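You operate a simulated robot arm through the tools that you are given. There is no shell and no other tool. Be economical: measure what you need, move in short steps, check, and stop when the job is done.

Carry out the task below with a simulated robot arm. There is one attempt and no reset: what you move stays moved.

Task
Warm the yellow-marked dent with the air heater till its strip turns green.
Fine: set the heater's knob to 60 C first and leave it there; end with the air hood in its tray, the heater off and the strip still green.

It is judged by the outcome, as a careful person would: the job done as asked, and still so three seconds after it is handed in. It fails if anything else is knocked over, pushed out of place, dropped, spilled or broken.

Robot
A 6-joint arm with a two-finger parallel gripper, fixed in place. Base frame: the origin is at the foot of the arm, x ahead of it, y to its left, z up. Lengths are in cm, angles in rad, forces in N, time in s.
With the tool pointing down near the work surface it reaches from about 16 to 74 cm from the base axis. Its first joint turns from -2.897 to 2.897 rad. Payload 3.91 kg.
Tool frame: the origin (TCP) lies between the finger pads and is the grasp point; the fingertips stand 3 cm ahead of it; z points along the fingers, y is the line along which they close. The gripper opens to 11 cm. The fingers are 2 cm wide and 1 cm thick; the gripper's body (4.8 by 11.2 cm) begins 5.5 cm behind the TCP.
Orientation is told as [roll, pitch, yaw] about the base's x, y, z axes, in that order, counted from this pose: with the fingers straight down and closing along the base's y, the tool's x points along the base's -x, its y along +y and its z along -z.

Tools
- The arm moves only by the tool step_arm. Its argument "increments" is a list of rows, each an object of numbers (a shift or turn left out is 0, a gripper value left out holds the last): "tx", "ty", "tz": the shift along the base's x, y, z in units of 25 mm (1.0 is 25 mm); "wx", "wy", "wz": the turn, a rotation vector about the base's x, y, z in units of 6 degrees (1.0 is 6 degrees). In form: [{"tx": .., "ty": .., "tz": .., "wx": .., "wy": .., "wz": ..}, ...]. A call has 1 to 10 rows; each row shifts and turns the commanded pose from where the row before left it. "grip" is the finger opening in mm, from 0 to 110, set as the call begins (left out, the last holds). A call with a number of a shift or a turn outside -1 to 1 is refused whole. Each row takes 0.2 s and may step no farther than 5 cm and 0.15 rad from the row before; otherwise, or with a gripper value out of range, the whole call is refused. Where a pose cannot be reached the arm comes as near as it can. A force on the tool above 60 N (or 10 N above the force at the start of the call, whichever is more), or a blocked arm, ends the call early, and 0.2 s more pass. Each finger travels about 4.5 cm/s and halts on what it meets, pressing with about 23 N; the grip force reading is that of the motor and also rises with nothing between the fingers. The clock runs only during rows and for 0.2 s after the last one: add rows that do not move to give the fingers time. The reply holds the time, the measured pose of the TCP, the force on the tool along the base axes, the opening and the grip force, in the units named above and with some noise, and new pictures: "views" is both (left out), scene, wrist or none.
- Cameras (640 x 400 px; columns grow to the right, rows downward): "scene" is fixed at [4.93, -65.37, 163.52]; the picture's right is [0.77, -0.63, 0.00], its down [-0.41, -0.50, -0.76] and it looks along [0.48, 0.59, -0.65] (base axes); focal length 360 px, centre (320, 200). "wrist" rides on the gripper at [7.1, 2.2, -10.7] in the tool frame; the picture's right is [-0.29, 0.96, 0.00], its down [-0.76, -0.23, -0.61] and it looks along [-0.58, -0.18, 0.79] (tool axes); focal length 243 px, centre (320, 200). There is no depth. A picture from a camera that has moved, and an enlarged one, comes with that camera's place and axes in the base frame and with its lens.
- raise_lower(by): slides the trunk up (or, below 0, down) by that many cm; the arm rides with it, the base frame stays. It gives what a move gives, with no picture.
- close_up(camera, box): a new picture of the part [left, top, right, bottom] of that camera's present view, enlarged. The clock stands still meanwhile.
- job_done(): hands the job in; it is judged then, once.

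Go step by step. Nothing tells you positions but the pictures and the camera data: compare them with the known pose of the tool, close in by small moves and look again before you grip or let go. The budget is 120 turns and 170 pictures, counting those below and the enlarged ones. Unless the task says otherwise, let go and move clear before handing in, and close with one line.

The tools are called by a JSON object that holds its "fn" and its "kwargs". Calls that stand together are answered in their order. step_arm: Moves the arm, as the interface text tells. Its arguments: {"type":"object","properties":{"increments":{"type":"array","items":{"type":"object","properties":{"tx":{"type":"number"},"ty":{"type":"number"},"tz":{"type":"number"},"wx":{"type":"number"},"wy":{"type":"number"},"wz":{"type":"number"}}}},"grip":{"type":"number"},"views":{"type":"string","enum":["both","scene","wrist","none"]}},"required":["increments"]} The other tools are called the same way: raise_lower (by) slides the trunk up or down; close_up (camera, box) takes an enlarged picture of a part of a camera's view; job_done () hands the job in.

At the start:

```text
time_s: 0.0
ee_pos: [39.66, -10.7, 123.03]
tool_rot: [-0.001, 0.002, 0.0]
force: [0.4, -0.1, 0.2]
opening: 10.99
grasp_force: 0.0
trunk travel left (down, up): [-52.5, 6.5]
```

scene: 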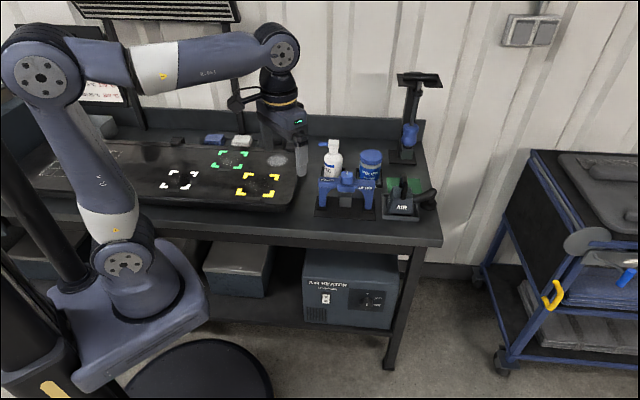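
wrist: 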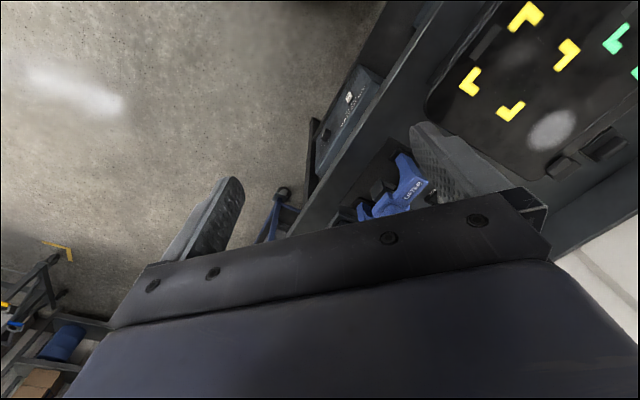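

I see a bench with a panel carrying dents marked white, green and yellow, an AIR tray with the hood at the right, and the air heater box on the lower shelf. I'll look closer at each.

{"fn": "close_up", "kwargs": {"camera": "scene", "box": [300, 240, 420, 340]}}

{"fn": "close_up", "kwargs": {"camera": "scene", "box": [300, 60, 460, 230]}}

{"fn": "close_up", "kwargs": {"camera": "scene", "box": [140, 120, 320, 220]}}

```text
4.00 times, centred on (360, 290) of scene
camera zoom: at [4.93, -65.37, 163.52], right [0.77, -0.63, 0.0], down [-0.41, -0.5, -0.76], along [0.48, 0.59, -0.65], focal length 1442 px, centre (160, -160)
```

zoom: 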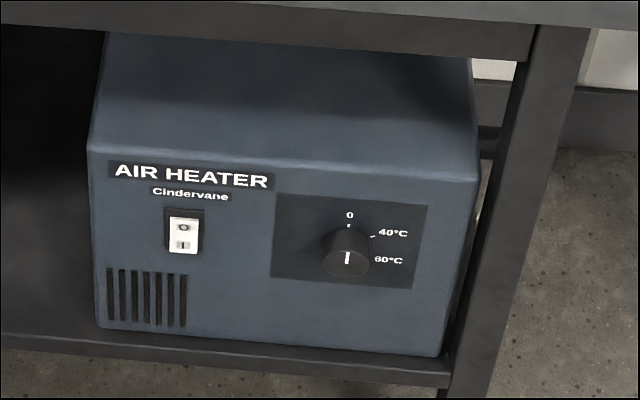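

```text
2.35 times, centred on (380, 145) of scene
camera zoom: at [4.93, -65.37, 163.52], right [0.77, -0.63, 0.0], down [-0.41, -0.5, -0.76], along [0.48, 0.59, -0.65], focal length 848 px, centre (179, 329)
```

zoom: 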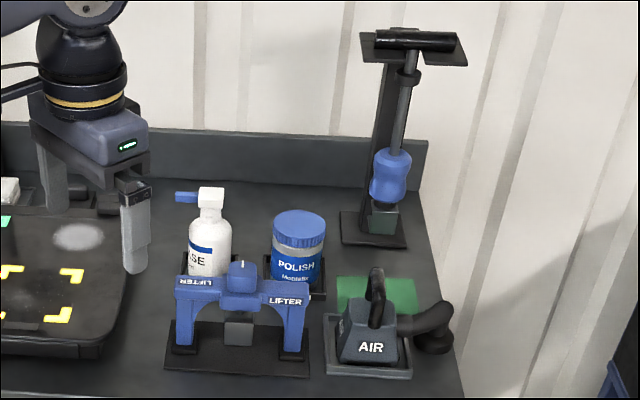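

```text
3.56 times, centred on (230, 170) of scene
camera zoom: at [4.93, -65.37, 163.52], right [0.77, -0.63, 0.0], down [-0.41, -0.5, -0.76], along [0.48, 0.59, -0.65], focal length 1282 px, centre (640, 307)
```

zoom: 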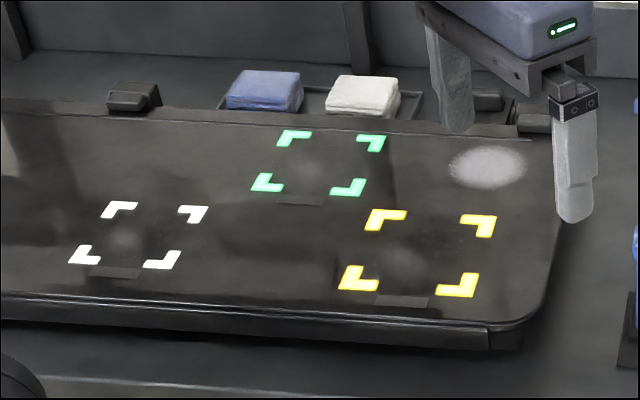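

{"fn": "close_up", "kwargs": {"camera": "scene", "box": [325, 275, 389, 315]}}

{"fn": "close_up", "kwargs": {"camera": "scene", "box": [370, 165, 450, 225]}}

```text
10.00 times, centred on (357, 295) of scene
camera zoom: at [4.93, -65.37, 163.52], right [0.77, -0.63, 0.0], down [-0.41, -0.5, -0.76], along [0.48, 0.59, -0.65], focal length 3605 px, centre (-50, -750)
```

zoom: 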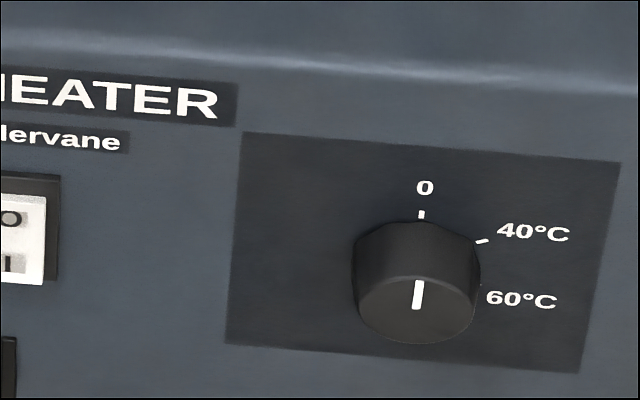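

```text
6.67 times, centred on (410, 195) of scene
camera zoom: at [4.93, -65.37, 163.52], right [0.77, -0.63, 0.0], down [-0.41, -0.5, -0.76], along [0.48, 0.59, -0.65], focal length 2403 px, centre (-280, 233)
```

zoom: 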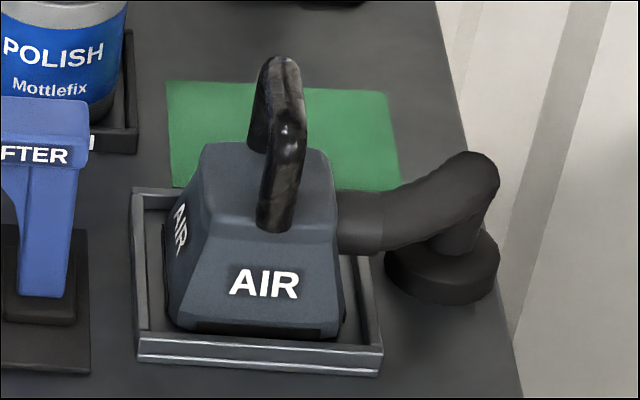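

The heater's knob points to 0 and its switch is at O. The bench runs diagonally, its front facing (-0.7,-0.7). I'll turn the tool to align with the bench normal and move to the front right of the bench.

{"fn": "step_arm", "kwargs": {"increments": [{"tx": 0.477, "ty": -0.937, "wz": 0.9375}, {"tx": 0.477, "ty": -0.937, "wz": 0.9375}, {"tx": 0.477, "ty": -0.937, "wz": 0.9375}, {"tx": 0.477, "ty": -0.937, "wz": 0.9375}, {"tx": 0.477, "ty": -0.937, "wz": 0.9375}, {"tx": 0.477, "ty": -0.937, "wz": 0.9375}, {"tx": 0.477, "ty": -0.937, "wz": 0.9375}, {"tx": 0.477, "ty": -0.937, "wz": 0.9375}], "grip": 60, "views": "scene"}}

```text
time_s: 1.8
ee_pos: [49.14, -29.52, 123.05]
tool_rot: [0.002, 0.001, 0.786]
force: [-0.1, 0.7, -0.1]
opening: 6.01
grasp_force: 0.0
trunk travel left (down, up): [-52.5, 6.5]
```

scene: 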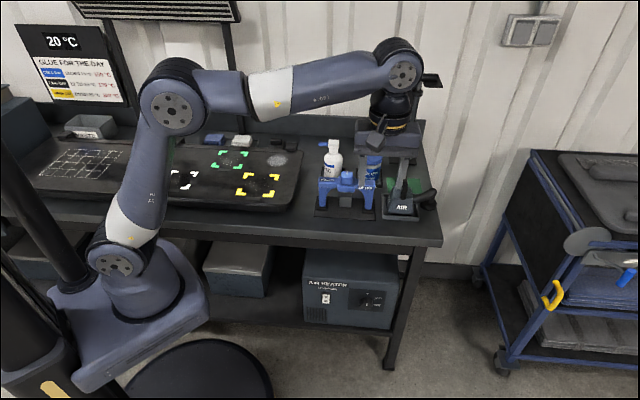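

{"fn": "step_arm", "kwargs": {"increments": [{"wx": 0.707, "wy": -0.707}, {"wx": 0.707, "wy": -0.707}, {"wx": 0.707, "wy": -0.707}, {"wx": 0.707, "wy": -0.707}, {"wx": 0.707, "wy": -0.707}, {"wx": 0.707, "wy": -0.707}, {"wx": 0.707, "wy": -0.707}, {"wx": 0.707, "wy": -0.707}, {"wx": 0.707, "wy": -0.707}, {"wx": 0.707, "wy": -0.707}], "views": "none"}}

{"fn": "step_arm", "kwargs": {"increments": [{"wx": 0.707, "wy": -0.707}, {"wx": 0.707, "wy": -0.707}, {"wx": 0.707, "wy": -0.707}, {"wx": 0.707, "wy": -0.707}, {"wx": 0.707, "wy": -0.707}]}}

```text
time_s: 4.0
ee_pos: [49.37, -29.54, 122.97]
tool_rot: [0.002, -1.05, 0.785]
force: [0.6, 0.0, 0.9]
opening: 5.97
grasp_force: 0.0
trunk travel left (down, up): [-52.5, 6.5]
```

```text
time_s: 5.2
ee_pos: [49.19, -29.55, 123.03]
tool_rot: [-2.81, -1.571, -2.688]
force: [0.4, 1.0, 0.4]
opening: 5.99
grasp_force: 0.0
trunk travel left (down, up): [-52.5, 6.5]
camera wrist: at [40.22, -35.47, 115.98], right [-0.68, 0.68, 0.29], down [-0.27, -0.59, 0.76], along [0.69, 0.44, 0.58], focal length 243 px, centre (320, 200)
```

scene: 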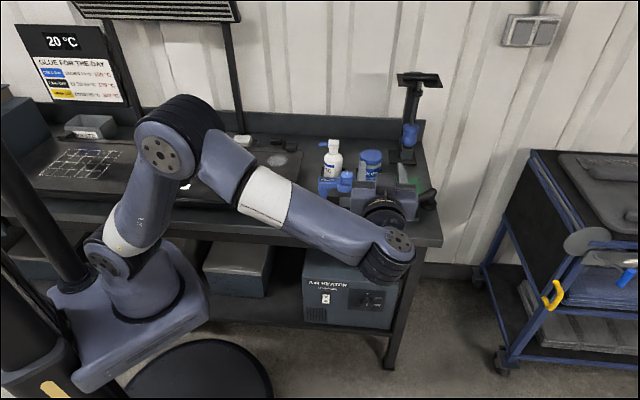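
wrist: 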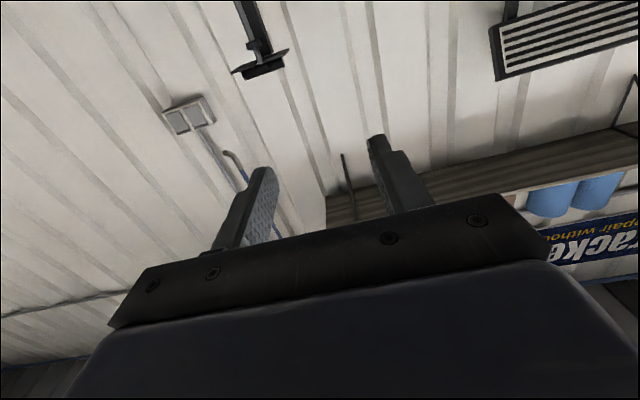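

{"fn": "raise_lower", "kwargs": {"by": -20}}

{"fn": "raise_lower", "kwargs": {"by": -20}}

{"fn": "step_arm", "kwargs": {"increments": [{"tz": -1}, {"tz": -1}, {"tz": -1}, {"tz": -1}, {"tz": -1}, {"tz": -1}, {"tz": -1}, {"tz": -1}]}}

```text
time_s: 7.4
ee_pos: [49.26, -29.4, 102.87]
tool_rot: [0.293, -1.569, 0.495]
force: [0.5, 0.3, 0.2]
opening: 5.98
grasp_force: 0.0
trunk travel left (down, up): [-32.5, 26.5]
```

```text
time_s: 9.5
ee_pos: [49.28, -29.4, 83.02]
tool_rot: [0.311, -1.57, 0.476]
force: [0.0, -0.1, -0.1]
opening: 5.98
grasp_force: 0.0
trunk travel left (down, up): [-12.5, 46.5]
```

```text
time_s: 11.3
ee_pos: [49.33, -29.42, 62.97]
tool_rot: [0.221, -1.57, 0.564]
force: [-0.9, -0.1, 0.0]
opening: 6.01
grasp_force: 0.0
trunk travel left (down, up): [-12.5, 46.5]
camera wrist: at [40.2, -35.46, 55.94], right [-0.68, 0.68, 0.29], down [-0.27, -0.59, 0.76], along [0.69, 0.44, 0.58], focal length 243 px, centre (320, 200)
```

scene: 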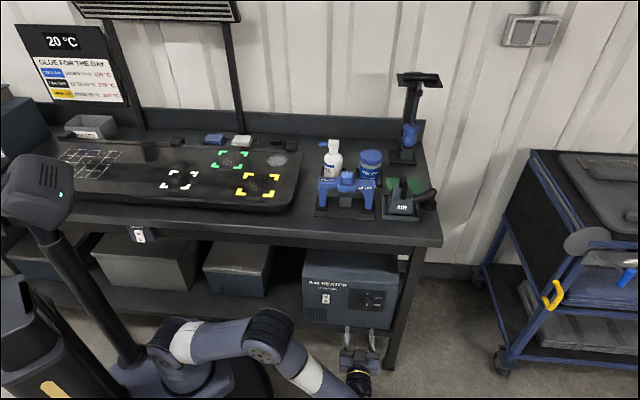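
wrist: 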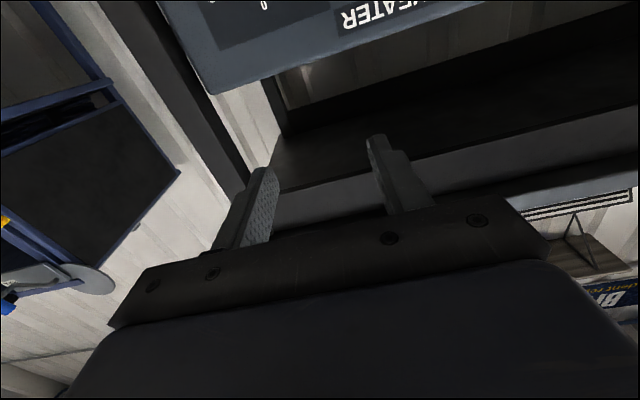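

{"fn": "step_arm", "kwargs": {"increments": [{"tx": 0.618, "ty": 0.326, "tz": -0.887}, {"tx": 0.618, "ty": 0.326, "tz": -0.887}, {"tx": 0.618, "ty": 0.326, "tz": -0.887}, {"tx": 0.618, "ty": 0.326, "tz": -0.887}, {"tx": 0.618, "ty": 0.326, "tz": -0.887}, {"tx": 0.618, "ty": 0.326, "tz": -0.887}], "grip": 80}}

```text
time_s: 12.7
ee_pos: [58.54, -24.6, 49.73]
tool_rot: [-0.643, -1.57, 1.43]
force: [0.3, -0.7, -0.1]
opening: 8.01
grasp_force: 0.1
trunk travel left (down, up): [-12.5, 46.5]
camera wrist: at [49.48, -30.63, 42.68], right [-0.68, 0.68, 0.29], down [-0.27, -0.59, 0.76], along [0.69, 0.44, 0.58], focal length 243 px, centre (320, 200)
```

scene: 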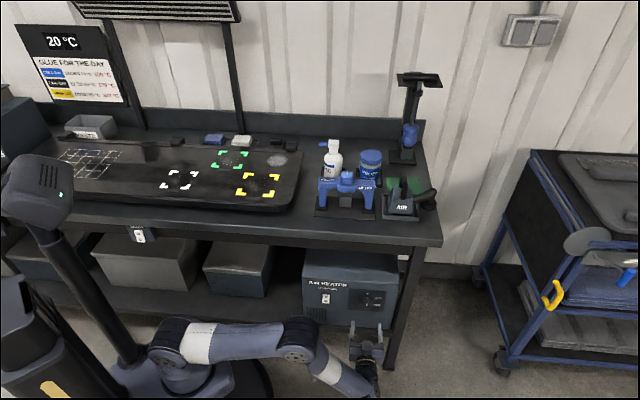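
wrist: 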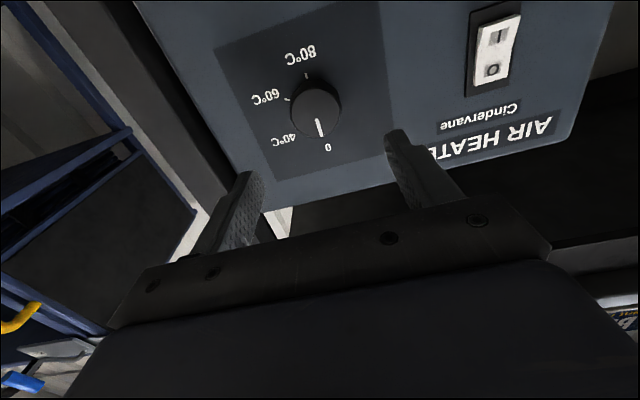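

{"fn": "close_up", "kwargs": {"camera": "wrist", "box": [220, 20, 380, 180]}}

```text
2.50 times, centred on (300, 100) of wrist
camera zoom: at [49.48, -30.63, 42.68], right [-0.68, 0.68, 0.29], down [-0.27, -0.59, 0.76], along [0.69, 0.44, 0.58], focal length 606 px, centre (370, 450)
```

zoom: 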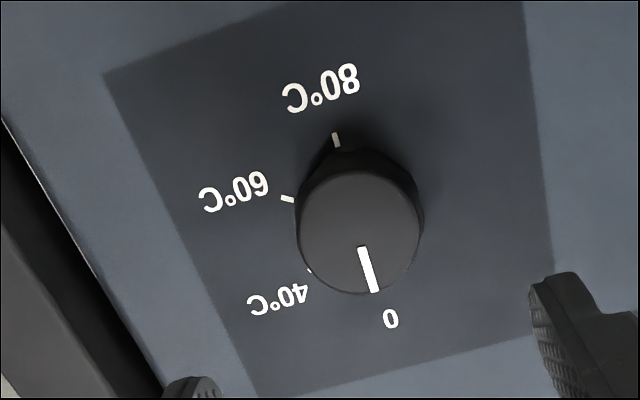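

The dial has 0, 40, 60, 80 at 60° steps, so 60 °C is 120° clockwise. I'll pre-turn the gripper 60° counter-clockwise and line up with the knob's centre (about z 48.7).

{"fn": "step_arm", "kwargs": {"increments": [{"wx": -0.707, "wy": -0.707, "tz": -0.042}, {"wx": -0.707, "wy": -0.707, "tz": -0.042}, {"wx": -0.707, "wy": -0.707, "tz": -0.042}, {"wx": -0.707, "wy": -0.707, "tz": -0.042}, {"wx": -0.707, "wy": -0.707, "tz": -0.042}, {"wx": -0.707, "wy": -0.707, "tz": -0.042}, {"wx": -0.707, "wy": -0.707, "tz": -0.042}, {"wx": -0.707, "wy": -0.707, "tz": -0.042}, {"wx": -0.707, "wy": -0.707, "tz": -0.042}, {"wx": -0.707, "wy": -0.707, "tz": -0.042}], "views": "both"}}

```text
time_s: 14.9
ee_pos: [66.79, -32.84, 49.78]
tool_rot: [-1.57, -0.524, 2.356]
force: [-0.1, -0.4, 1.1]
opening: 7.99
grasp_force: 0.1
out of reach, approached as far as the arm can: row 6, 7, 8, 9, 10
trunk travel left (down, up): [-12.5, 46.5]
camera wrist: at [62.87, -44.06, 44.43], right [-0.52, 0.52, -0.68], down [-0.81, -0.05, 0.58], along [0.27, 0.86, 0.44], focal length 243 px, centre (320, 200)
```

scene: 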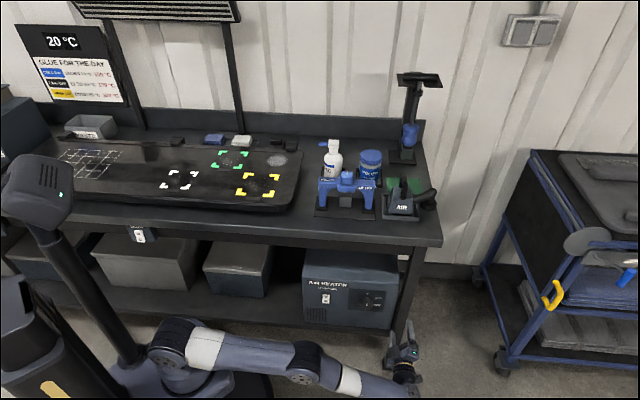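
wrist: 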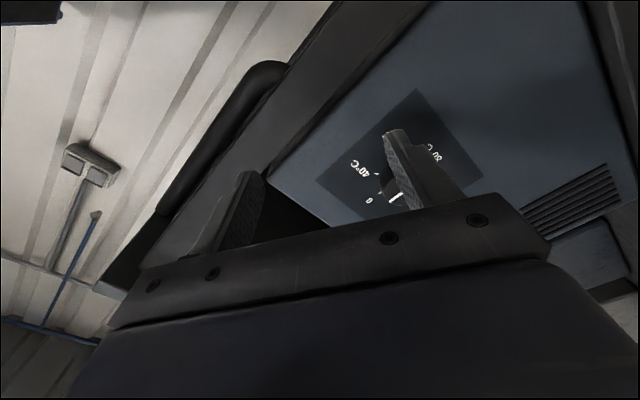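

{"fn": "step_arm", "kwargs": {"increments": [{"wx": 0.707, "wy": 0.707}, {"wx": 0.707, "wy": 0.707}, {"wx": 0.707, "wy": 0.707}, {"wx": 0.707, "wy": 0.707}, {"wx": 0.707, "wy": 0.707}], "views": "both"}}

```text
time_s: 16.1
ee_pos: [66.62, -32.95, 49.63]
tool_rot: [-1.569, -1.05, 2.353]
force: [0.6, 0.3, -0.2]
opening: 8.02
grasp_force: 0.0
trunk travel left (down, up): [-12.5, 46.5]
camera wrist: at [60.43, -41.63, 42.58], right [-0.69, 0.69, -0.22], down [-0.56, -0.3, 0.77], along [0.47, 0.66, 0.59], focal length 243 px, centre (320, 200)
```

scene: 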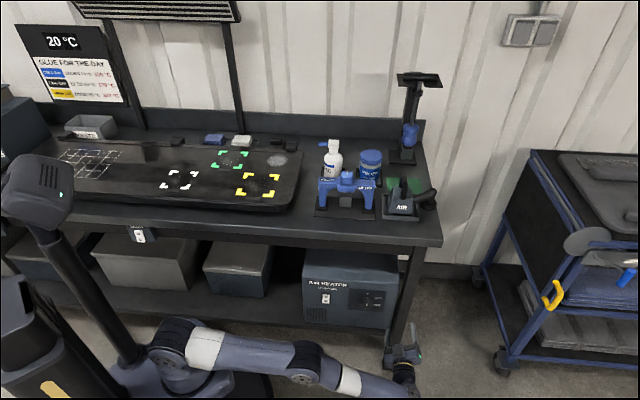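
wrist: 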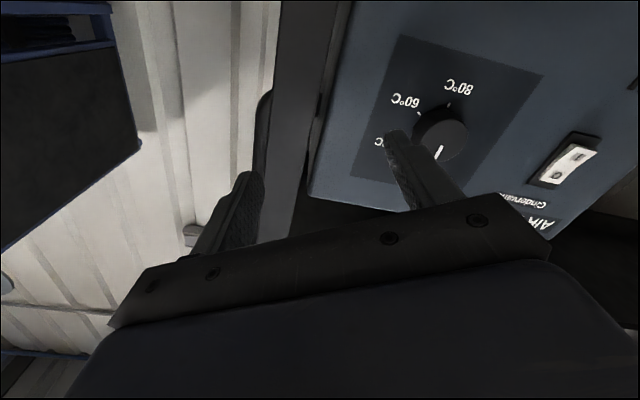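

{"fn": "step_arm", "kwargs": {"increments": [{"tx": -0.65, "ty": 0.65, "tz": -0.075}, {"tx": -0.65, "ty": 0.65, "tz": -0.075}, {"tx": -0.65, "ty": 0.65, "tz": -0.075}, {"tx": -0.65, "ty": 0.65, "tz": -0.075}, {"tx": -0.65, "ty": 0.65, "tz": -0.075}], "views": "wrist"}}

```text
time_s: 17.3
ee_pos: [58.57, -24.69, 48.88]
tool_rot: [-1.57, -1.047, 2.353]
force: [-0.4, -0.8, 0.4]
opening: 8.0
grasp_force: 0.1
trunk travel left (down, up): [-12.5, 46.5]
camera wrist: at [52.3, -33.51, 41.67], right [-0.69, 0.69, -0.23], down [-0.56, -0.3, 0.77], along [0.46, 0.66, 0.59], focal length 243 px, centre (320, 200)
```

wrist: 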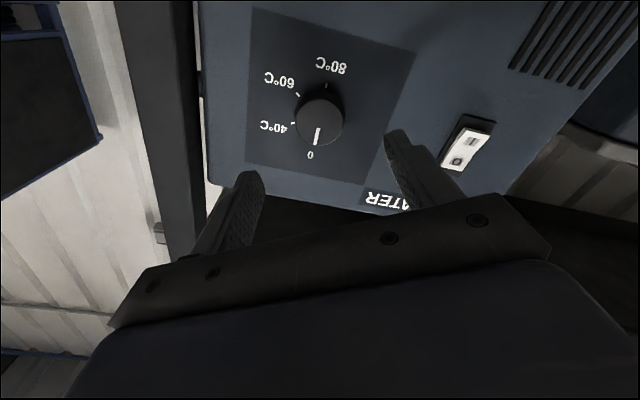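

{"fn": "step_arm", "kwargs": {"increments": [{"tx": 0.545, "ty": 0.545}, {"tx": 0.545, "ty": 0.545}, {"tx": 0.545, "ty": 0.545}, {"tx": 0.545, "ty": 0.545}]}}

```text
time_s: 18.3
ee_pos: [64.17, -19.39, 48.75]
tool_rot: [-1.568, -1.048, 2.354]
force: [0.1, 0.7, -0.6]
opening: 7.99
grasp_force: 0.0
trunk travel left (down, up): [-12.5, 46.5]
camera wrist: at [57.77, -28.16, 41.62], right [-0.69, 0.69, -0.23], down [-0.56, -0.3, 0.77], along [0.47, 0.66, 0.59], focal length 243 px, centre (320, 200)
```

scene: 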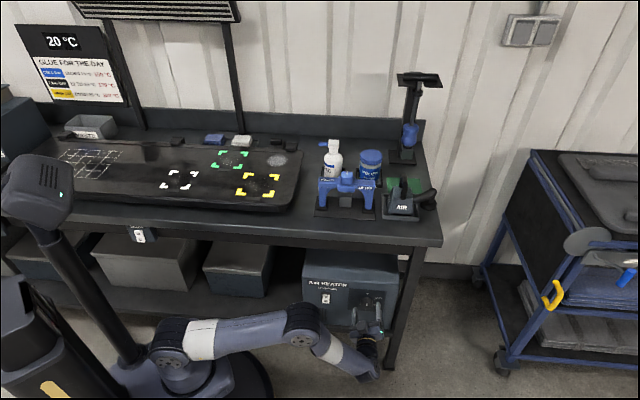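
wrist: 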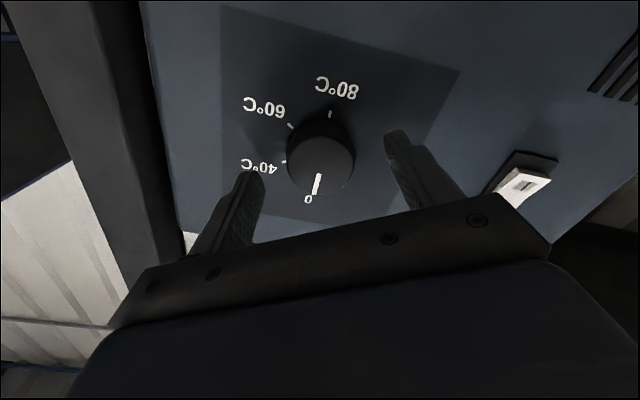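

{"fn": "step_arm", "kwargs": {"increments": [{"tx": 0.17, "ty": 0.17}, {"tx": 0.17, "ty": 0.17}], "views": "none"}}

{"fn": "step_arm", "kwargs": {"increments": [{}, {}, {}], "grip": 30, "views": "wrist"}}

```text
time_s: 18.9
ee_pos: [65.02, -18.55, 48.73]
tool_rot: [-1.569, -1.049, 2.353]
force: [-0.8, 0.2, 0.0]
opening: 7.98
grasp_force: 0.0
trunk travel left (down, up): [-12.5, 46.5]
```

```text
time_s: 19.7
ee_pos: [65.11, -18.64, 48.85]
tool_rot: [-1.569, -1.047, 2.354]
force: [4.1, -1.4, 0.2]
opening: 4.47
grasp_force: 37.1
trunk travel left (down, up): [-12.5, 46.5]
camera wrist: at [58.66, -27.31, 41.63], right [-0.69, 0.69, -0.23], down [-0.56, -0.3, 0.77], along [0.47, 0.66, 0.59], focal length 243 px, centre (320, 200)
```

wrist: 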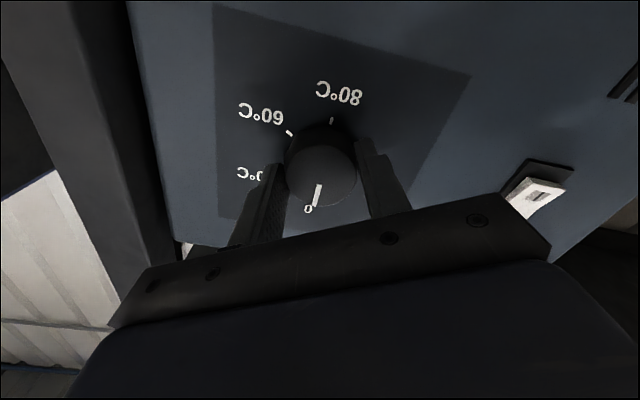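

{"fn": "step_arm", "kwargs": {"increments": [{"wx": 0.707, "wy": 0.707}, {"wx": 0.707, "wy": 0.707}, {"wx": 0.707, "wy": 0.707}, {"wx": 0.707, "wy": 0.707}, {"wx": 0.707, "wy": 0.707}], "views": "wrist"}}

```text
time_s: 20.9
ee_pos: [64.89, -18.53, 48.8]
tool_rot: [1.171, -1.567, -0.385]
force: [-5.1, 0.3, -0.3]
opening: 4.44
grasp_force: 45.2
trunk travel left (down, up): [-12.5, 46.5]
camera wrist: at [55.87, -24.52, 41.74], right [-0.68, 0.68, 0.29], down [-0.26, -0.59, 0.76], along [0.69, 0.44, 0.58], focal length 243 px, centre (320, 200)
```

wrist: 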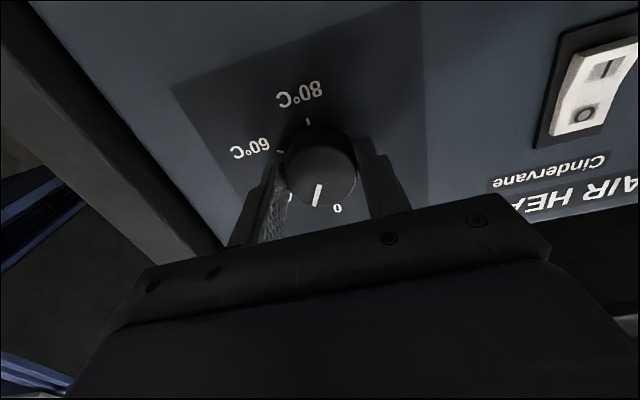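

{"fn": "step_arm", "kwargs": {"increments": [{"wx": 0.707, "wy": 0.707}, {"wx": 0.707, "wy": 0.707}, {"wx": 0.707, "wy": 0.707}, {"wx": 0.707, "wy": 0.707}, {"wx": 0.707, "wy": 0.707}], "views": "none"}}

{"fn": "step_arm", "kwargs": {"increments": [{"wx": 0.707, "wy": 0.707}, {"wx": 0.707, "wy": 0.707}, {"wx": 0.707, "wy": 0.707}, {"wx": 0.707, "wy": 0.707}, {"wx": 0.707, "wy": 0.707}], "views": "both"}}

```text
time_s: 22.1
ee_pos: [64.87, -18.43, 48.89]
tool_rot: [1.569, -1.045, -0.782]
force: [-23.2, 6.5, -3.5]
opening: 4.41
grasp_force: 44.9
trunk travel left (down, up): [-12.5, 46.5]
```

```text
time_s: 23.3
ee_pos: [64.91, -18.54, 49.01]
tool_rot: [1.573, -0.522, -0.782]
force: [-33.7, 14.1, 3.6]
opening: 4.38
grasp_force: 44.9
trunk travel left (down, up): [-12.5, 46.5]
camera wrist: at [52.24, -20.9, 47.29], right [-0.16, 0.16, 0.97], down [0.12, -0.98, 0.18], along [0.98, 0.15, 0.14], focal length 243 px, centre (320, 200)
```

scene: 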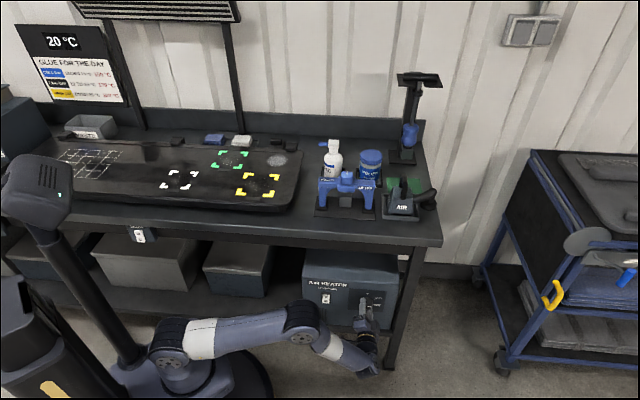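
wrist: 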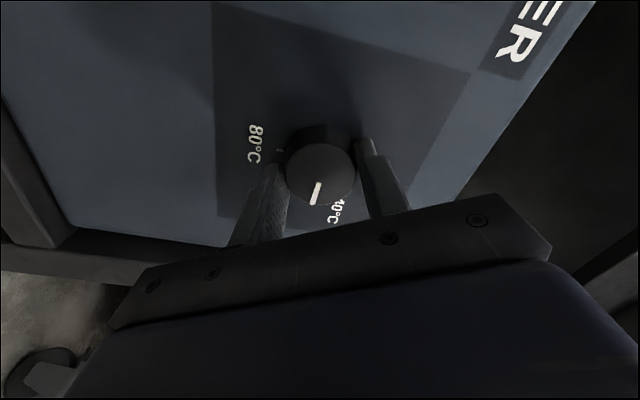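

{"fn": "step_arm", "kwargs": {"increments": [{"tx": -0.08, "ty": 0.08}, {}], "views": "none"}}

```text
time_s: 23.9
ee_pos: [64.86, -18.41, 48.88]
tool_rot: [1.57, -0.526, -0.785]
force: [-6.4, 3.4, 4.4]
opening: 4.38
grasp_force: 44.7
trunk travel left (down, up): [-12.5, 46.5]
```

Force relieved. I continue the last 30°.

{"fn": "step_arm", "kwargs": {"increments": [{"wx": 0.707, "wy": 0.707, "tx": -0.01, "ty": 0.01}, {"wx": 0.707, "wy": 0.707, "tx": -0.01, "ty": 0.01}, {"wx": 0.707, "wy": 0.707, "tx": -0.01, "ty": 0.01}, {"wx": 0.707, "wy": 0.707}, {"wx": 0.707, "wy": 0.707}], "views": "wrist"}}

```text
time_s: 25.1
ee_pos: [64.88, -18.42, 48.97]
tool_rot: [1.572, -0.001, -0.789]
force: [22.0, -5.6, 15.0]
opening: 4.38
grasp_force: 45.6
trunk travel left (down, up): [-12.5, 46.5]
camera wrist: at [52.27, -20.88, 51.19], right [0.2, -0.21, 0.96], down [0.1, -0.97, -0.23], along [0.97, 0.15, -0.17], focal length 243 px, centre (320, 200)
```

wrist: 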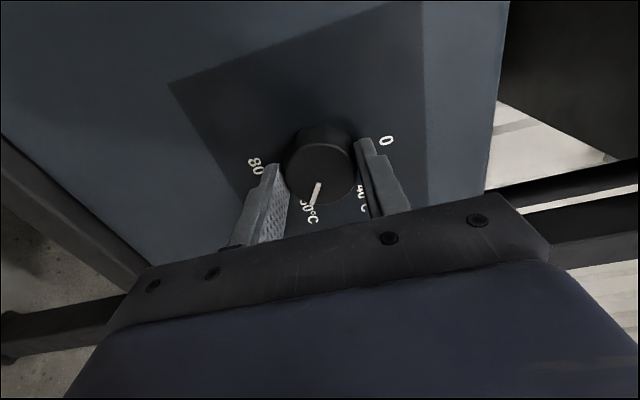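

{"fn": "step_arm", "kwargs": {"increments": [{"tx": 0.045, "ty": -0.045, "tz": 0.04}, {}], "views": "none"}}

{"fn": "step_arm", "kwargs": {"increments": [{}, {}, {}], "grip": 80, "views": "wrist"}}

{"fn": "step_arm", "kwargs": {"increments": [{"tx": -0.6, "ty": -0.6}, {"tx": -0.6, "ty": -0.6}, {"tx": -0.6, "ty": -0.6}, {"tx": -0.6, "ty": -0.6}], "views": "wrist"}}

```text
time_s: 25.7
ee_pos: [64.9, -18.49, 49.04]
tool_rot: [1.573, 0.0, -0.787]
force: [16.8, -5.3, 12.6]
opening: 4.4
grasp_force: 44.9
trunk travel left (down, up): [-12.5, 46.5]
```

```text
time_s: 26.5
ee_pos: [64.8, -18.26, 48.93]
tool_rot: [1.571, -0.001, -0.784]
force: [0.1, -0.3, 0.3]
opening: 8.02
grasp_force: 0.1
trunk travel left (down, up): [-12.5, 46.5]
camera wrist: at [52.24, -20.87, 51.12], right [0.21, -0.2, 0.96], down [0.11, -0.97, -0.23], along [0.97, 0.15, -0.18], focal length 243 px, centre (320, 200)
```

wrist: 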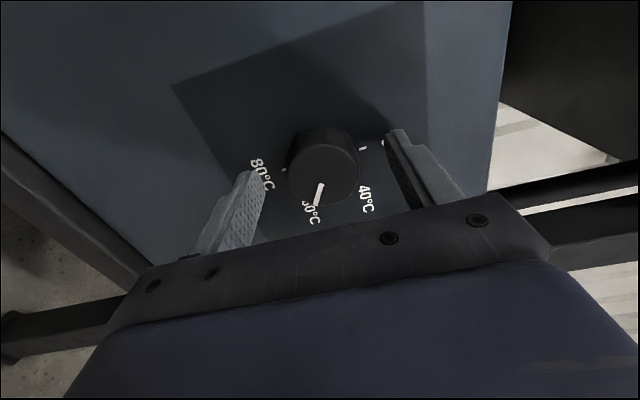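

```text
time_s: 27.5
ee_pos: [58.83, -24.5, 48.86]
tool_rot: [1.571, 0.0, -0.784]
force: [0.3, 0.3, -0.1]
opening: 8.0
grasp_force: 0.2
trunk travel left (down, up): [-12.5, 46.5]
camera wrist: at [46.23, -26.91, 51.07], right [0.2, -0.2, 0.96], down [0.11, -0.97, -0.23], along [0.97, 0.15, -0.18], focal length 243 px, centre (320, 200)
```

wrist: 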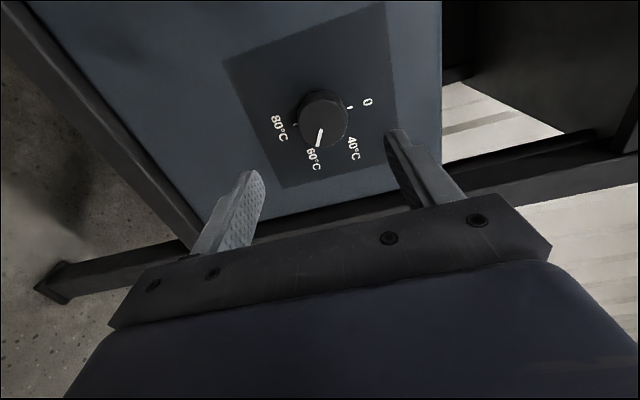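

{"fn": "close_up", "kwargs": {"camera": "wrist", "box": [260, 60, 400, 190]}}

```text
3.08 times, centred on (330, 125) of wrist
camera zoom: at [46.23, -26.91, 51.07], right [0.2, -0.2, 0.96], down [0.11, -0.97, -0.23], along [0.97, 0.15, -0.18], focal length 746 px, centre (289, 431)
```

zoom: 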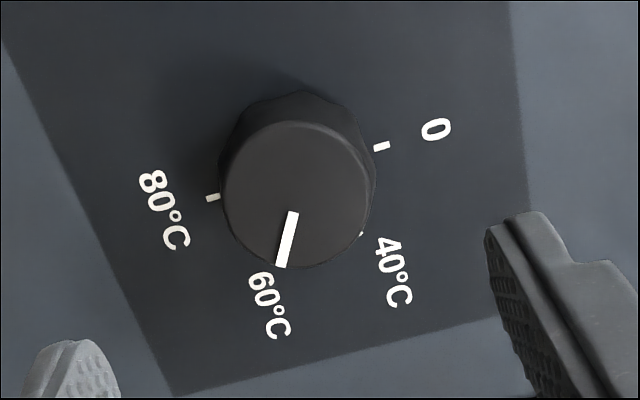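

The knob stands at 60 °C. Next I close the fingers and move in front of the switch, to press its lower "I" half.

{"fn": "step_arm", "kwargs": {"increments": [{"tx": -0.614, "ty": 0.614, "tz": -0.166}, {"tx": -0.614, "ty": 0.614, "tz": -0.166}, {"tx": -0.614, "ty": 0.614, "tz": -0.166}, {"tx": -0.614, "ty": 0.614, "tz": -0.166}, {"tx": -0.614, "ty": 0.614, "tz": -0.166}, {"tx": -0.614, "ty": 0.614, "tz": -0.166}, {"tx": -0.614, "ty": 0.614, "tz": -0.166}, {}], "grip": 0, "views": "both"}}

```text
time_s: 29.3
ee_pos: [48.04, -13.58, 46.01]
tool_rot: [1.571, 0.0, -0.784]
force: [0.0, 0.5, -0.1]
opening: 0.02
grasp_force: 23.1
trunk travel left (down, up): [-12.5, 46.5]
camera wrist: at [35.48, -16.12, 48.17], right [0.2, -0.2, 0.96], down [0.11, -0.97, -0.23], along [0.97, 0.15, -0.18], focal length 243 px, centre (320, 200)
```

scene: 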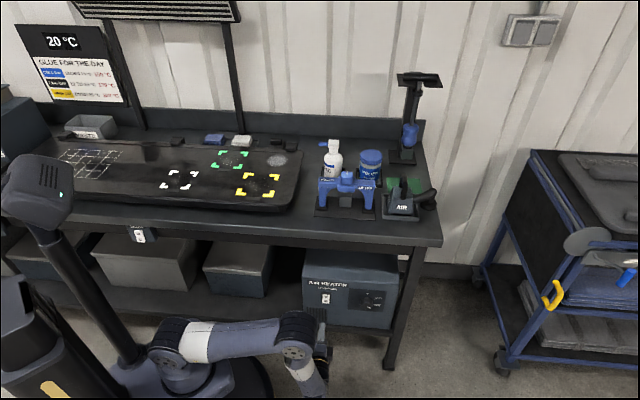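
wrist: 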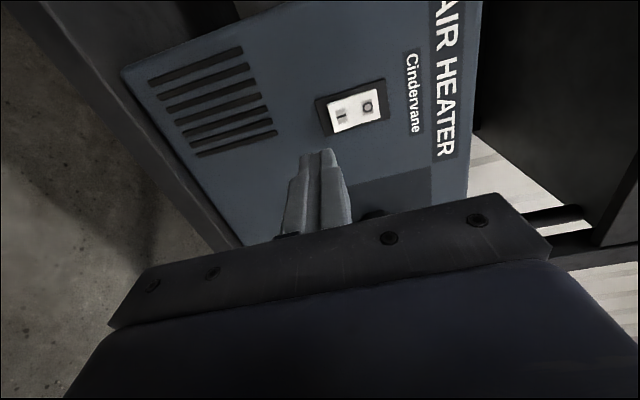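

{"fn": "close_up", "kwargs": {"camera": "wrist", "box": [280, 60, 420, 160]}}

{"fn": "close_up", "kwargs": {"camera": "scene", "box": [310, 280, 342, 310]}}

```text
4.00 times, centred on (350, 110) of wrist
camera zoom: at [35.48, -16.12, 48.17], right [0.2, -0.2, 0.96], down [0.11, -0.97, -0.23], along [0.97, 0.15, -0.18], focal length 970 px, centre (200, 560)
```

zoom: 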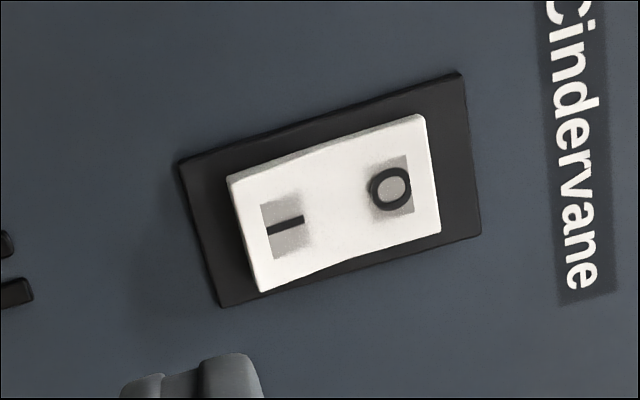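

```text
13.33 times, centred on (326, 295) of scene
camera zoom: at [4.93, -65.37, 163.52], right [0.77, -0.63, 0.0], down [-0.41, -0.5, -0.76], along [0.48, 0.59, -0.65], focal length 4806 px, centre (240, -1067)
```

zoom: 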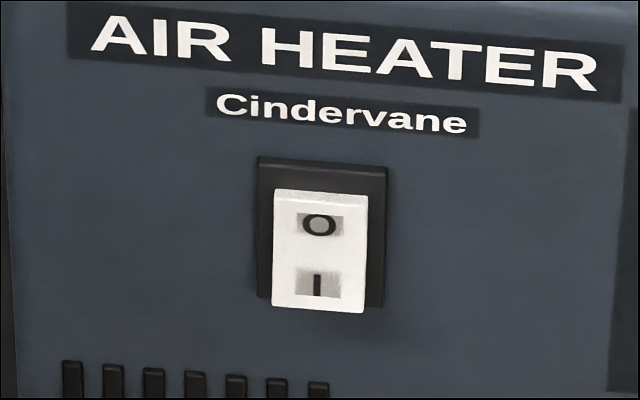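

{"fn": "step_arm", "kwargs": {"increments": [{"tx": 0.3, "ty": 0.45, "tz": 0.4}, {"tx": 0.4, "ty": 0.45, "tz": 0.35}, {"tx": 0.4, "ty": 0.4}, {"tx": 0.4, "ty": 0.4}], "views": "wrist"}}

```text
time_s: 30.3
ee_pos: [51.83, -9.3, 47.78]
tool_rot: [1.57, 0.001, -0.783]
force: [0.2, 0.0, 0.4]
opening: 0.03
grasp_force: 23.2
trunk travel left (down, up): [-12.5, 46.5]
camera wrist: at [39.25, -11.92, 50.06], right [0.21, -0.2, 0.96], down [0.11, -0.97, -0.23], along [0.97, 0.15, -0.18], focal length 243 px, centre (320, 200)
```

wrist: 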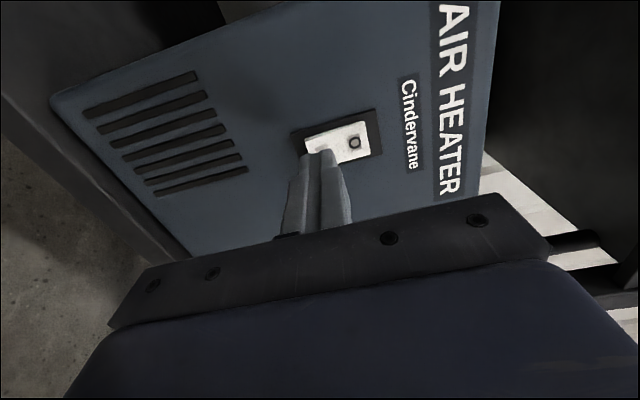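

{"fn": "step_arm", "kwargs": {"increments": [{"tx": 0.28, "ty": 0.28}, {"tx": 0.28, "ty": 0.28}, {"tx": 0.14, "ty": 0.14}], "views": "wrist"}}

```text
time_s: 31.1
ee_pos: [53.6, -7.7, 47.87]
tool_rot: [1.572, 0.001, -0.785]
force: [-0.9, 0.1, -1.8]
opening: 0.0
grasp_force: 23.0
trunk travel left (down, up): [-12.5, 46.5]
camera wrist: at [41.03, -10.19, 50.06], right [0.21, -0.2, 0.96], down [0.11, -0.97, -0.23], along [0.97, 0.15, -0.18], focal length 243 px, centre (320, 200)
```

wrist: 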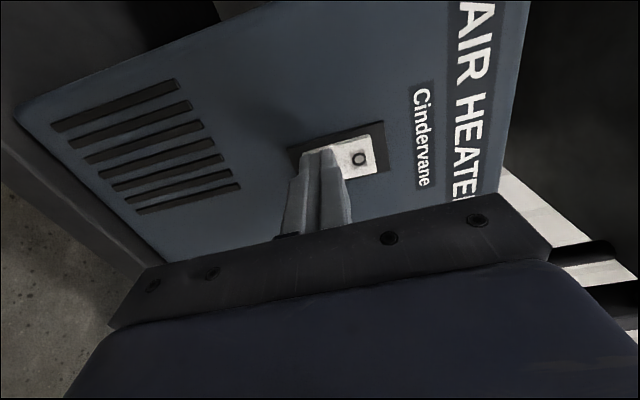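

{"fn": "step_arm", "kwargs": {"increments": [{"tx": 0.1, "ty": 0.1}, {"tx": 0.1, "ty": 0.1}, {"tx": 0.08, "ty": 0.08}], "views": "wrist"}}

```text
time_s: 31.8
ee_pos: [53.73, -7.5, 47.65]
tool_rot: [1.571, 0.009, -0.789]
force: [-40.2, -32.9, 1.5]
opening: 0.0
grasp_force: 22.8
trunk travel left (down, up): [-12.5, 46.5]
stopped in row 3: the force on the tool passed its limit (the readings are from after the stop); the commanded pose is now the measured one
camera wrist: at [41.12, -9.99, 50.05], right [0.21, -0.21, 0.95], down [0.1, -0.97, -0.24], along [0.97, 0.15, -0.18], focal length 243 px, centre (320, 200)
```

wrist: 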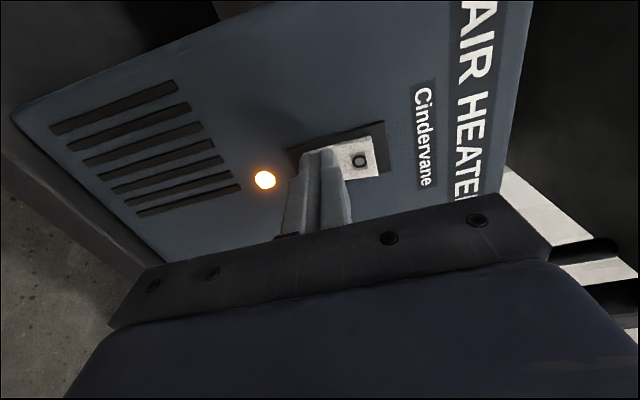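

The lamp is lit, so the heater is on. I back away.

{"fn": "step_arm", "kwargs": {"increments": [{"tx": -0.5, "ty": -0.5}, {"tx": -0.7, "ty": -0.7}, {"tx": -0.7, "ty": -0.7}, {"tx": -0.7, "ty": -0.7}, {"tx": -0.7, "ty": -0.7}], "views": "wrist"}}

{"fn": "close_up", "kwargs": {"camera": "scene", "box": [300, 240, 420, 340]}}

```text
time_s: 33.0
ee_pos: [45.68, -15.51, 47.66]
tool_rot: [1.569, 0.004, -0.785]
force: [-0.5, 0.3, 0.7]
opening: 0.0
grasp_force: 23.0
trunk travel left (down, up): [-12.5, 46.5]
camera wrist: at [33.05, -18.07, 49.92], right [0.21, -0.21, 0.96], down [0.11, -0.97, -0.23], along [0.97, 0.15, -0.18], focal length 243 px, centre (320, 200)
```

wrist: 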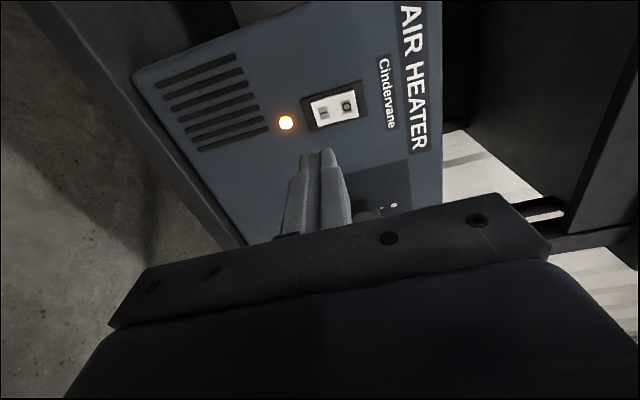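

```text
4.00 times, centred on (360, 290) of scene
camera zoom: at [4.93, -65.37, 163.52], right [0.77, -0.63, 0.0], down [-0.41, -0.5, -0.76], along [0.48, 0.59, -0.65], focal length 1442 px, centre (160, -160)
```

zoom: 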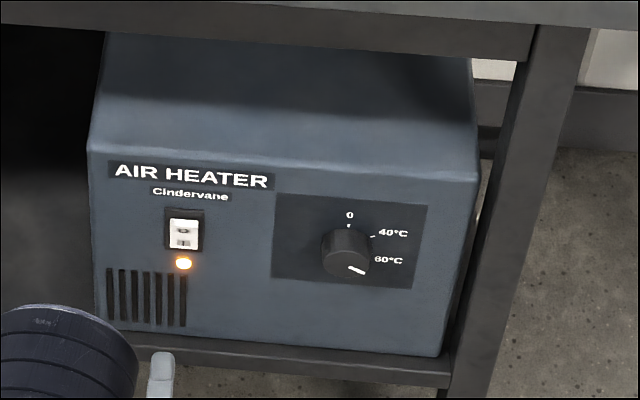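

{"fn": "step_arm", "kwargs": {"increments": [{"wx": -0.707, "wy": -0.707, "tx": 0.1, "ty": -0.5}, {"wx": -0.707, "wy": -0.707, "tx": 0.1, "ty": -0.5}, {"wx": -0.707, "wy": -0.707, "tx": 0.1, "ty": -0.5}, {"wx": -0.707, "wy": -0.707, "tx": 0.1, "ty": -0.5}, {"wx": -0.707, "wy": -0.707, "tx": 0.1, "ty": -0.5}, {"wx": -0.707, "wy": -0.707, "tx": 0.1, "ty": -0.5}, {"wx": -0.707, "wy": -0.707, "tx": 0.1, "ty": -0.5}, {"wx": -0.707, "wy": -0.707, "tx": 0.1, "ty": -0.5}, {"wx": -0.707, "wy": -0.707, "tx": 0.1, "ty": -0.5}, {"wx": -0.707, "wy": -0.707, "tx": 0.1, "ty": -0.5}], "grip": 70, "views": "none"}}

{"fn": "step_arm", "kwargs": {"increments": [{"wx": -0.707, "wy": -0.707, "tz": 0.8}, {"wx": -0.707, "wy": -0.707, "tz": 0.8}, {"wx": -0.707, "wy": -0.707, "tz": 0.8}, {"wx": -0.707, "wy": -0.707, "tz": 0.8}, {"wx": -0.707, "wy": -0.707, "tz": 0.8}, {"tz": 1}, {"tz": 1}, {"tz": 1}, {"tz": 1}, {"tz": 1}], "views": "scene"}}

```text
time_s: 35.2
ee_pos: [48.11, -27.97, 47.73]
tool_rot: [1.572, -1.041, -0.787]
force: [1.0, 0.4, -0.8]
opening: 7.0
grasp_force: 0.1
trunk travel left (down, up): [-12.5, 46.5]
```

```text
time_s: 37.4
ee_pos: [47.96, -28.05, 70.29]
tool_rot: [1.771, -1.564, -0.986]
force: [0.9, 0.6, 0.1]
opening: 7.0
grasp_force: 0.0
trunk travel left (down, up): [-12.5, 46.5]
```

scene: 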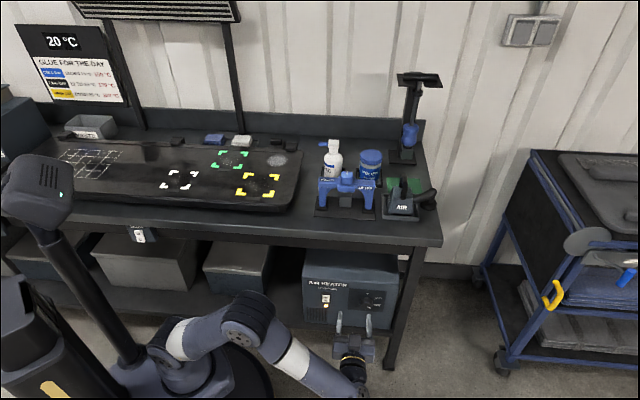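

{"fn": "raise_lower", "kwargs": {"by": 40}}

{"fn": "step_arm", "kwargs": {"increments": [{"wx": -0.707, "wy": 0.707, "tz": 0.6}, {"wx": -0.707, "wy": 0.707, "tz": 0.6}, {"wx": -0.707, "wy": 0.707, "tz": 0.6}, {"wx": -0.707, "wy": 0.707, "tz": 0.6}, {"wx": -0.707, "wy": 0.707, "tz": 0.6}, {"wx": -0.707, "wy": 0.707, "tz": 0.6}, {"wx": -0.707, "wy": 0.707, "tz": 0.6}], "views": "both"}}

```text
time_s: 41.2
ee_pos: [48.03, -28.02, 110.31]
tool_rot: [1.774, -1.562, -0.987]
force: [-0.8, -0.3, -1.5]
opening: 7.0
grasp_force: 0.0
trunk travel left (down, up): [-52.5, 6.5]
```

```text
time_s: 42.8
ee_pos: [47.91, -28.13, 120.71]
tool_rot: [0.007, -0.838, 0.773]
force: [-0.2, -0.3, 0.8]
opening: 7.0
grasp_force: 0.1
trunk travel left (down, up): [-52.5, 6.5]
camera wrist: at [37.48, -35.41, 122.69], right [-0.53, 0.82, 0.22], down [0.2, -0.13, 0.97], along [0.82, 0.56, -0.1], focal length 243 px, centre (320, 200)
```

scene: 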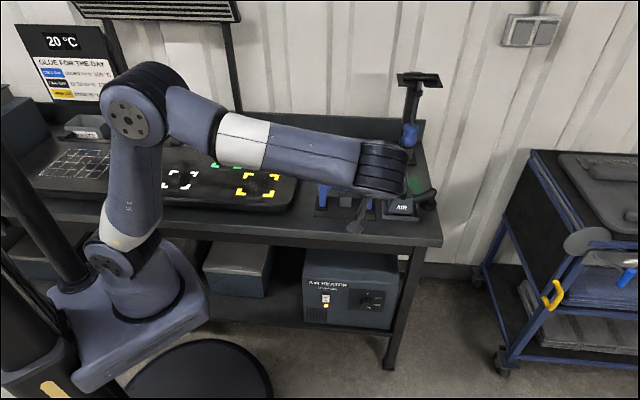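
wrist: 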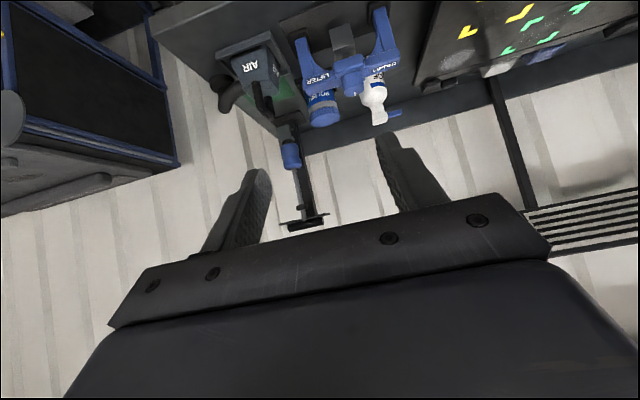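

{"fn": "close_up", "kwargs": {"camera": "wrist", "box": [200, 20, 340, 140]}}

```text
3.33 times, centred on (270, 80) of wrist
camera zoom: at [37.48, -35.41, 122.69], right [-0.53, 0.82, 0.22], down [0.2, -0.13, 0.97], along [0.82, 0.56, -0.1], focal length 809 px, centre (487, 600)
```

zoom: 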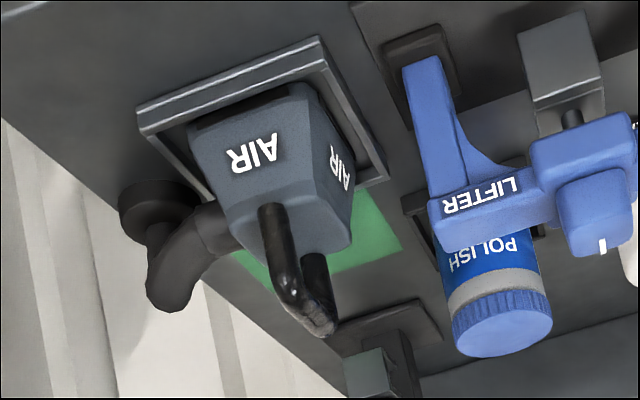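

{"fn": "step_arm", "kwargs": {"increments": [{"tx": 0.98, "ty": 0.1525, "tz": -0.435}, {"tx": 0.98, "ty": 0.1525, "tz": -0.435}, {"tx": 0.98, "ty": 0.1525, "tz": -0.435}, {"tx": 0.98, "ty": 0.1525, "tz": -0.435}, {"tx": 0.98, "ty": 0.1525, "tz": -0.435}, {"tx": 0.98, "ty": 0.1525, "tz": -0.435}, {"tx": 0.98, "ty": 0.1525, "tz": -0.435}, {"tx": 0.98, "ty": 0.1525, "tz": -0.435}], "views": "both", "grip": 55}}

```text
time_s: 44.6
ee_pos: [67.57, -24.92, 112.01]
tool_rot: [0.008, -0.839, 0.774]
force: [0.6, -0.6, -0.4]
opening: 5.48
grasp_force: 0.1
trunk travel left (down, up): [-52.5, 6.5]
camera wrist: at [57.1, -32.35, 113.97], right [-0.53, 0.82, 0.22], down [0.2, -0.13, 0.97], along [0.82, 0.56, -0.1], focal length 243 px, centre (320, 200)
```

scene: 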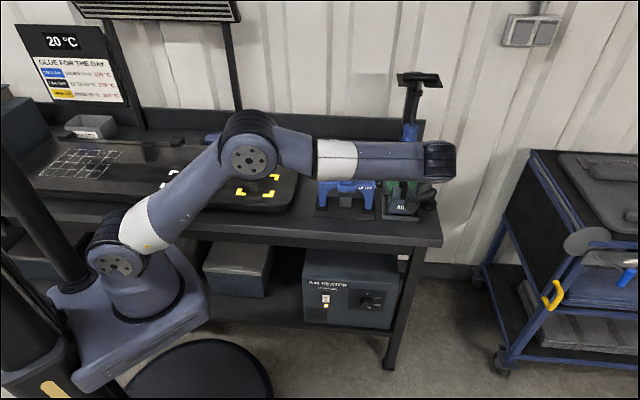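
wrist: 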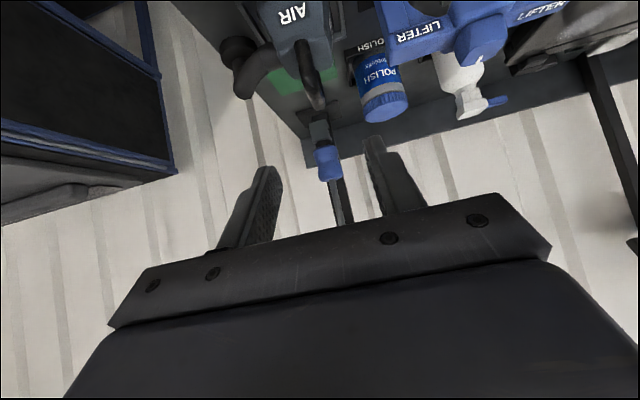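

{"fn": "step_arm", "kwargs": {"increments": [{"tx": 0.6, "ty": 0.53, "tz": -0.81}, {"tx": 0.6, "ty": 0.53, "tz": -0.81}, {"tx": 0.6, "ty": 0.53, "tz": -0.81}, {"tx": 0.6, "ty": 0.53, "tz": -0.81}], "views": "both"}}

```text
time_s: 45.6
ee_pos: [73.7, -19.76, 104.04]
tool_rot: [0.005, -0.84, 0.777]
force: [0.9, 0.4, 0.1]
opening: 5.52
grasp_force: 0.1
trunk travel left (down, up): [-52.5, 6.5]
camera wrist: at [63.12, -27.13, 105.92], right [-0.54, 0.82, 0.22], down [0.2, -0.13, 0.97], along [0.82, 0.56, -0.1], focal length 243 px, centre (320, 200)
```

scene: 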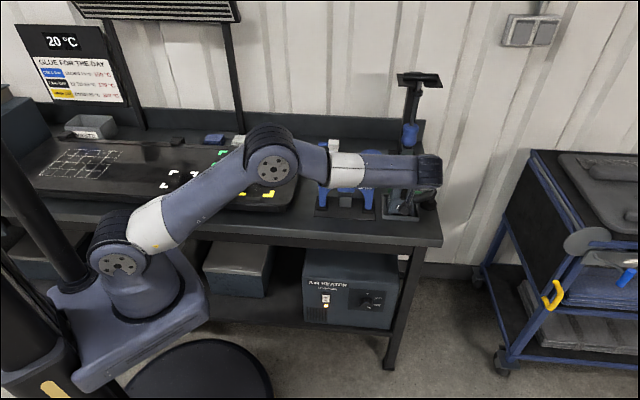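
wrist: 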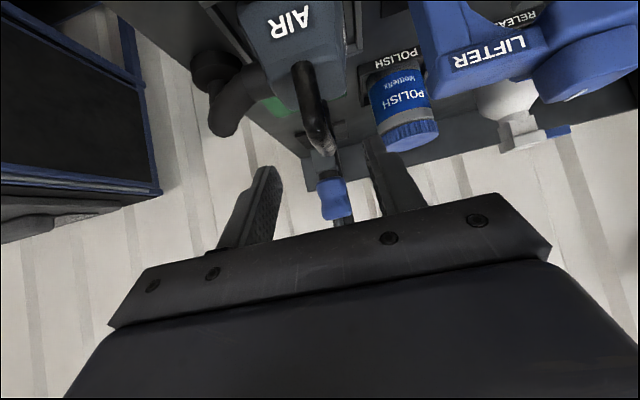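

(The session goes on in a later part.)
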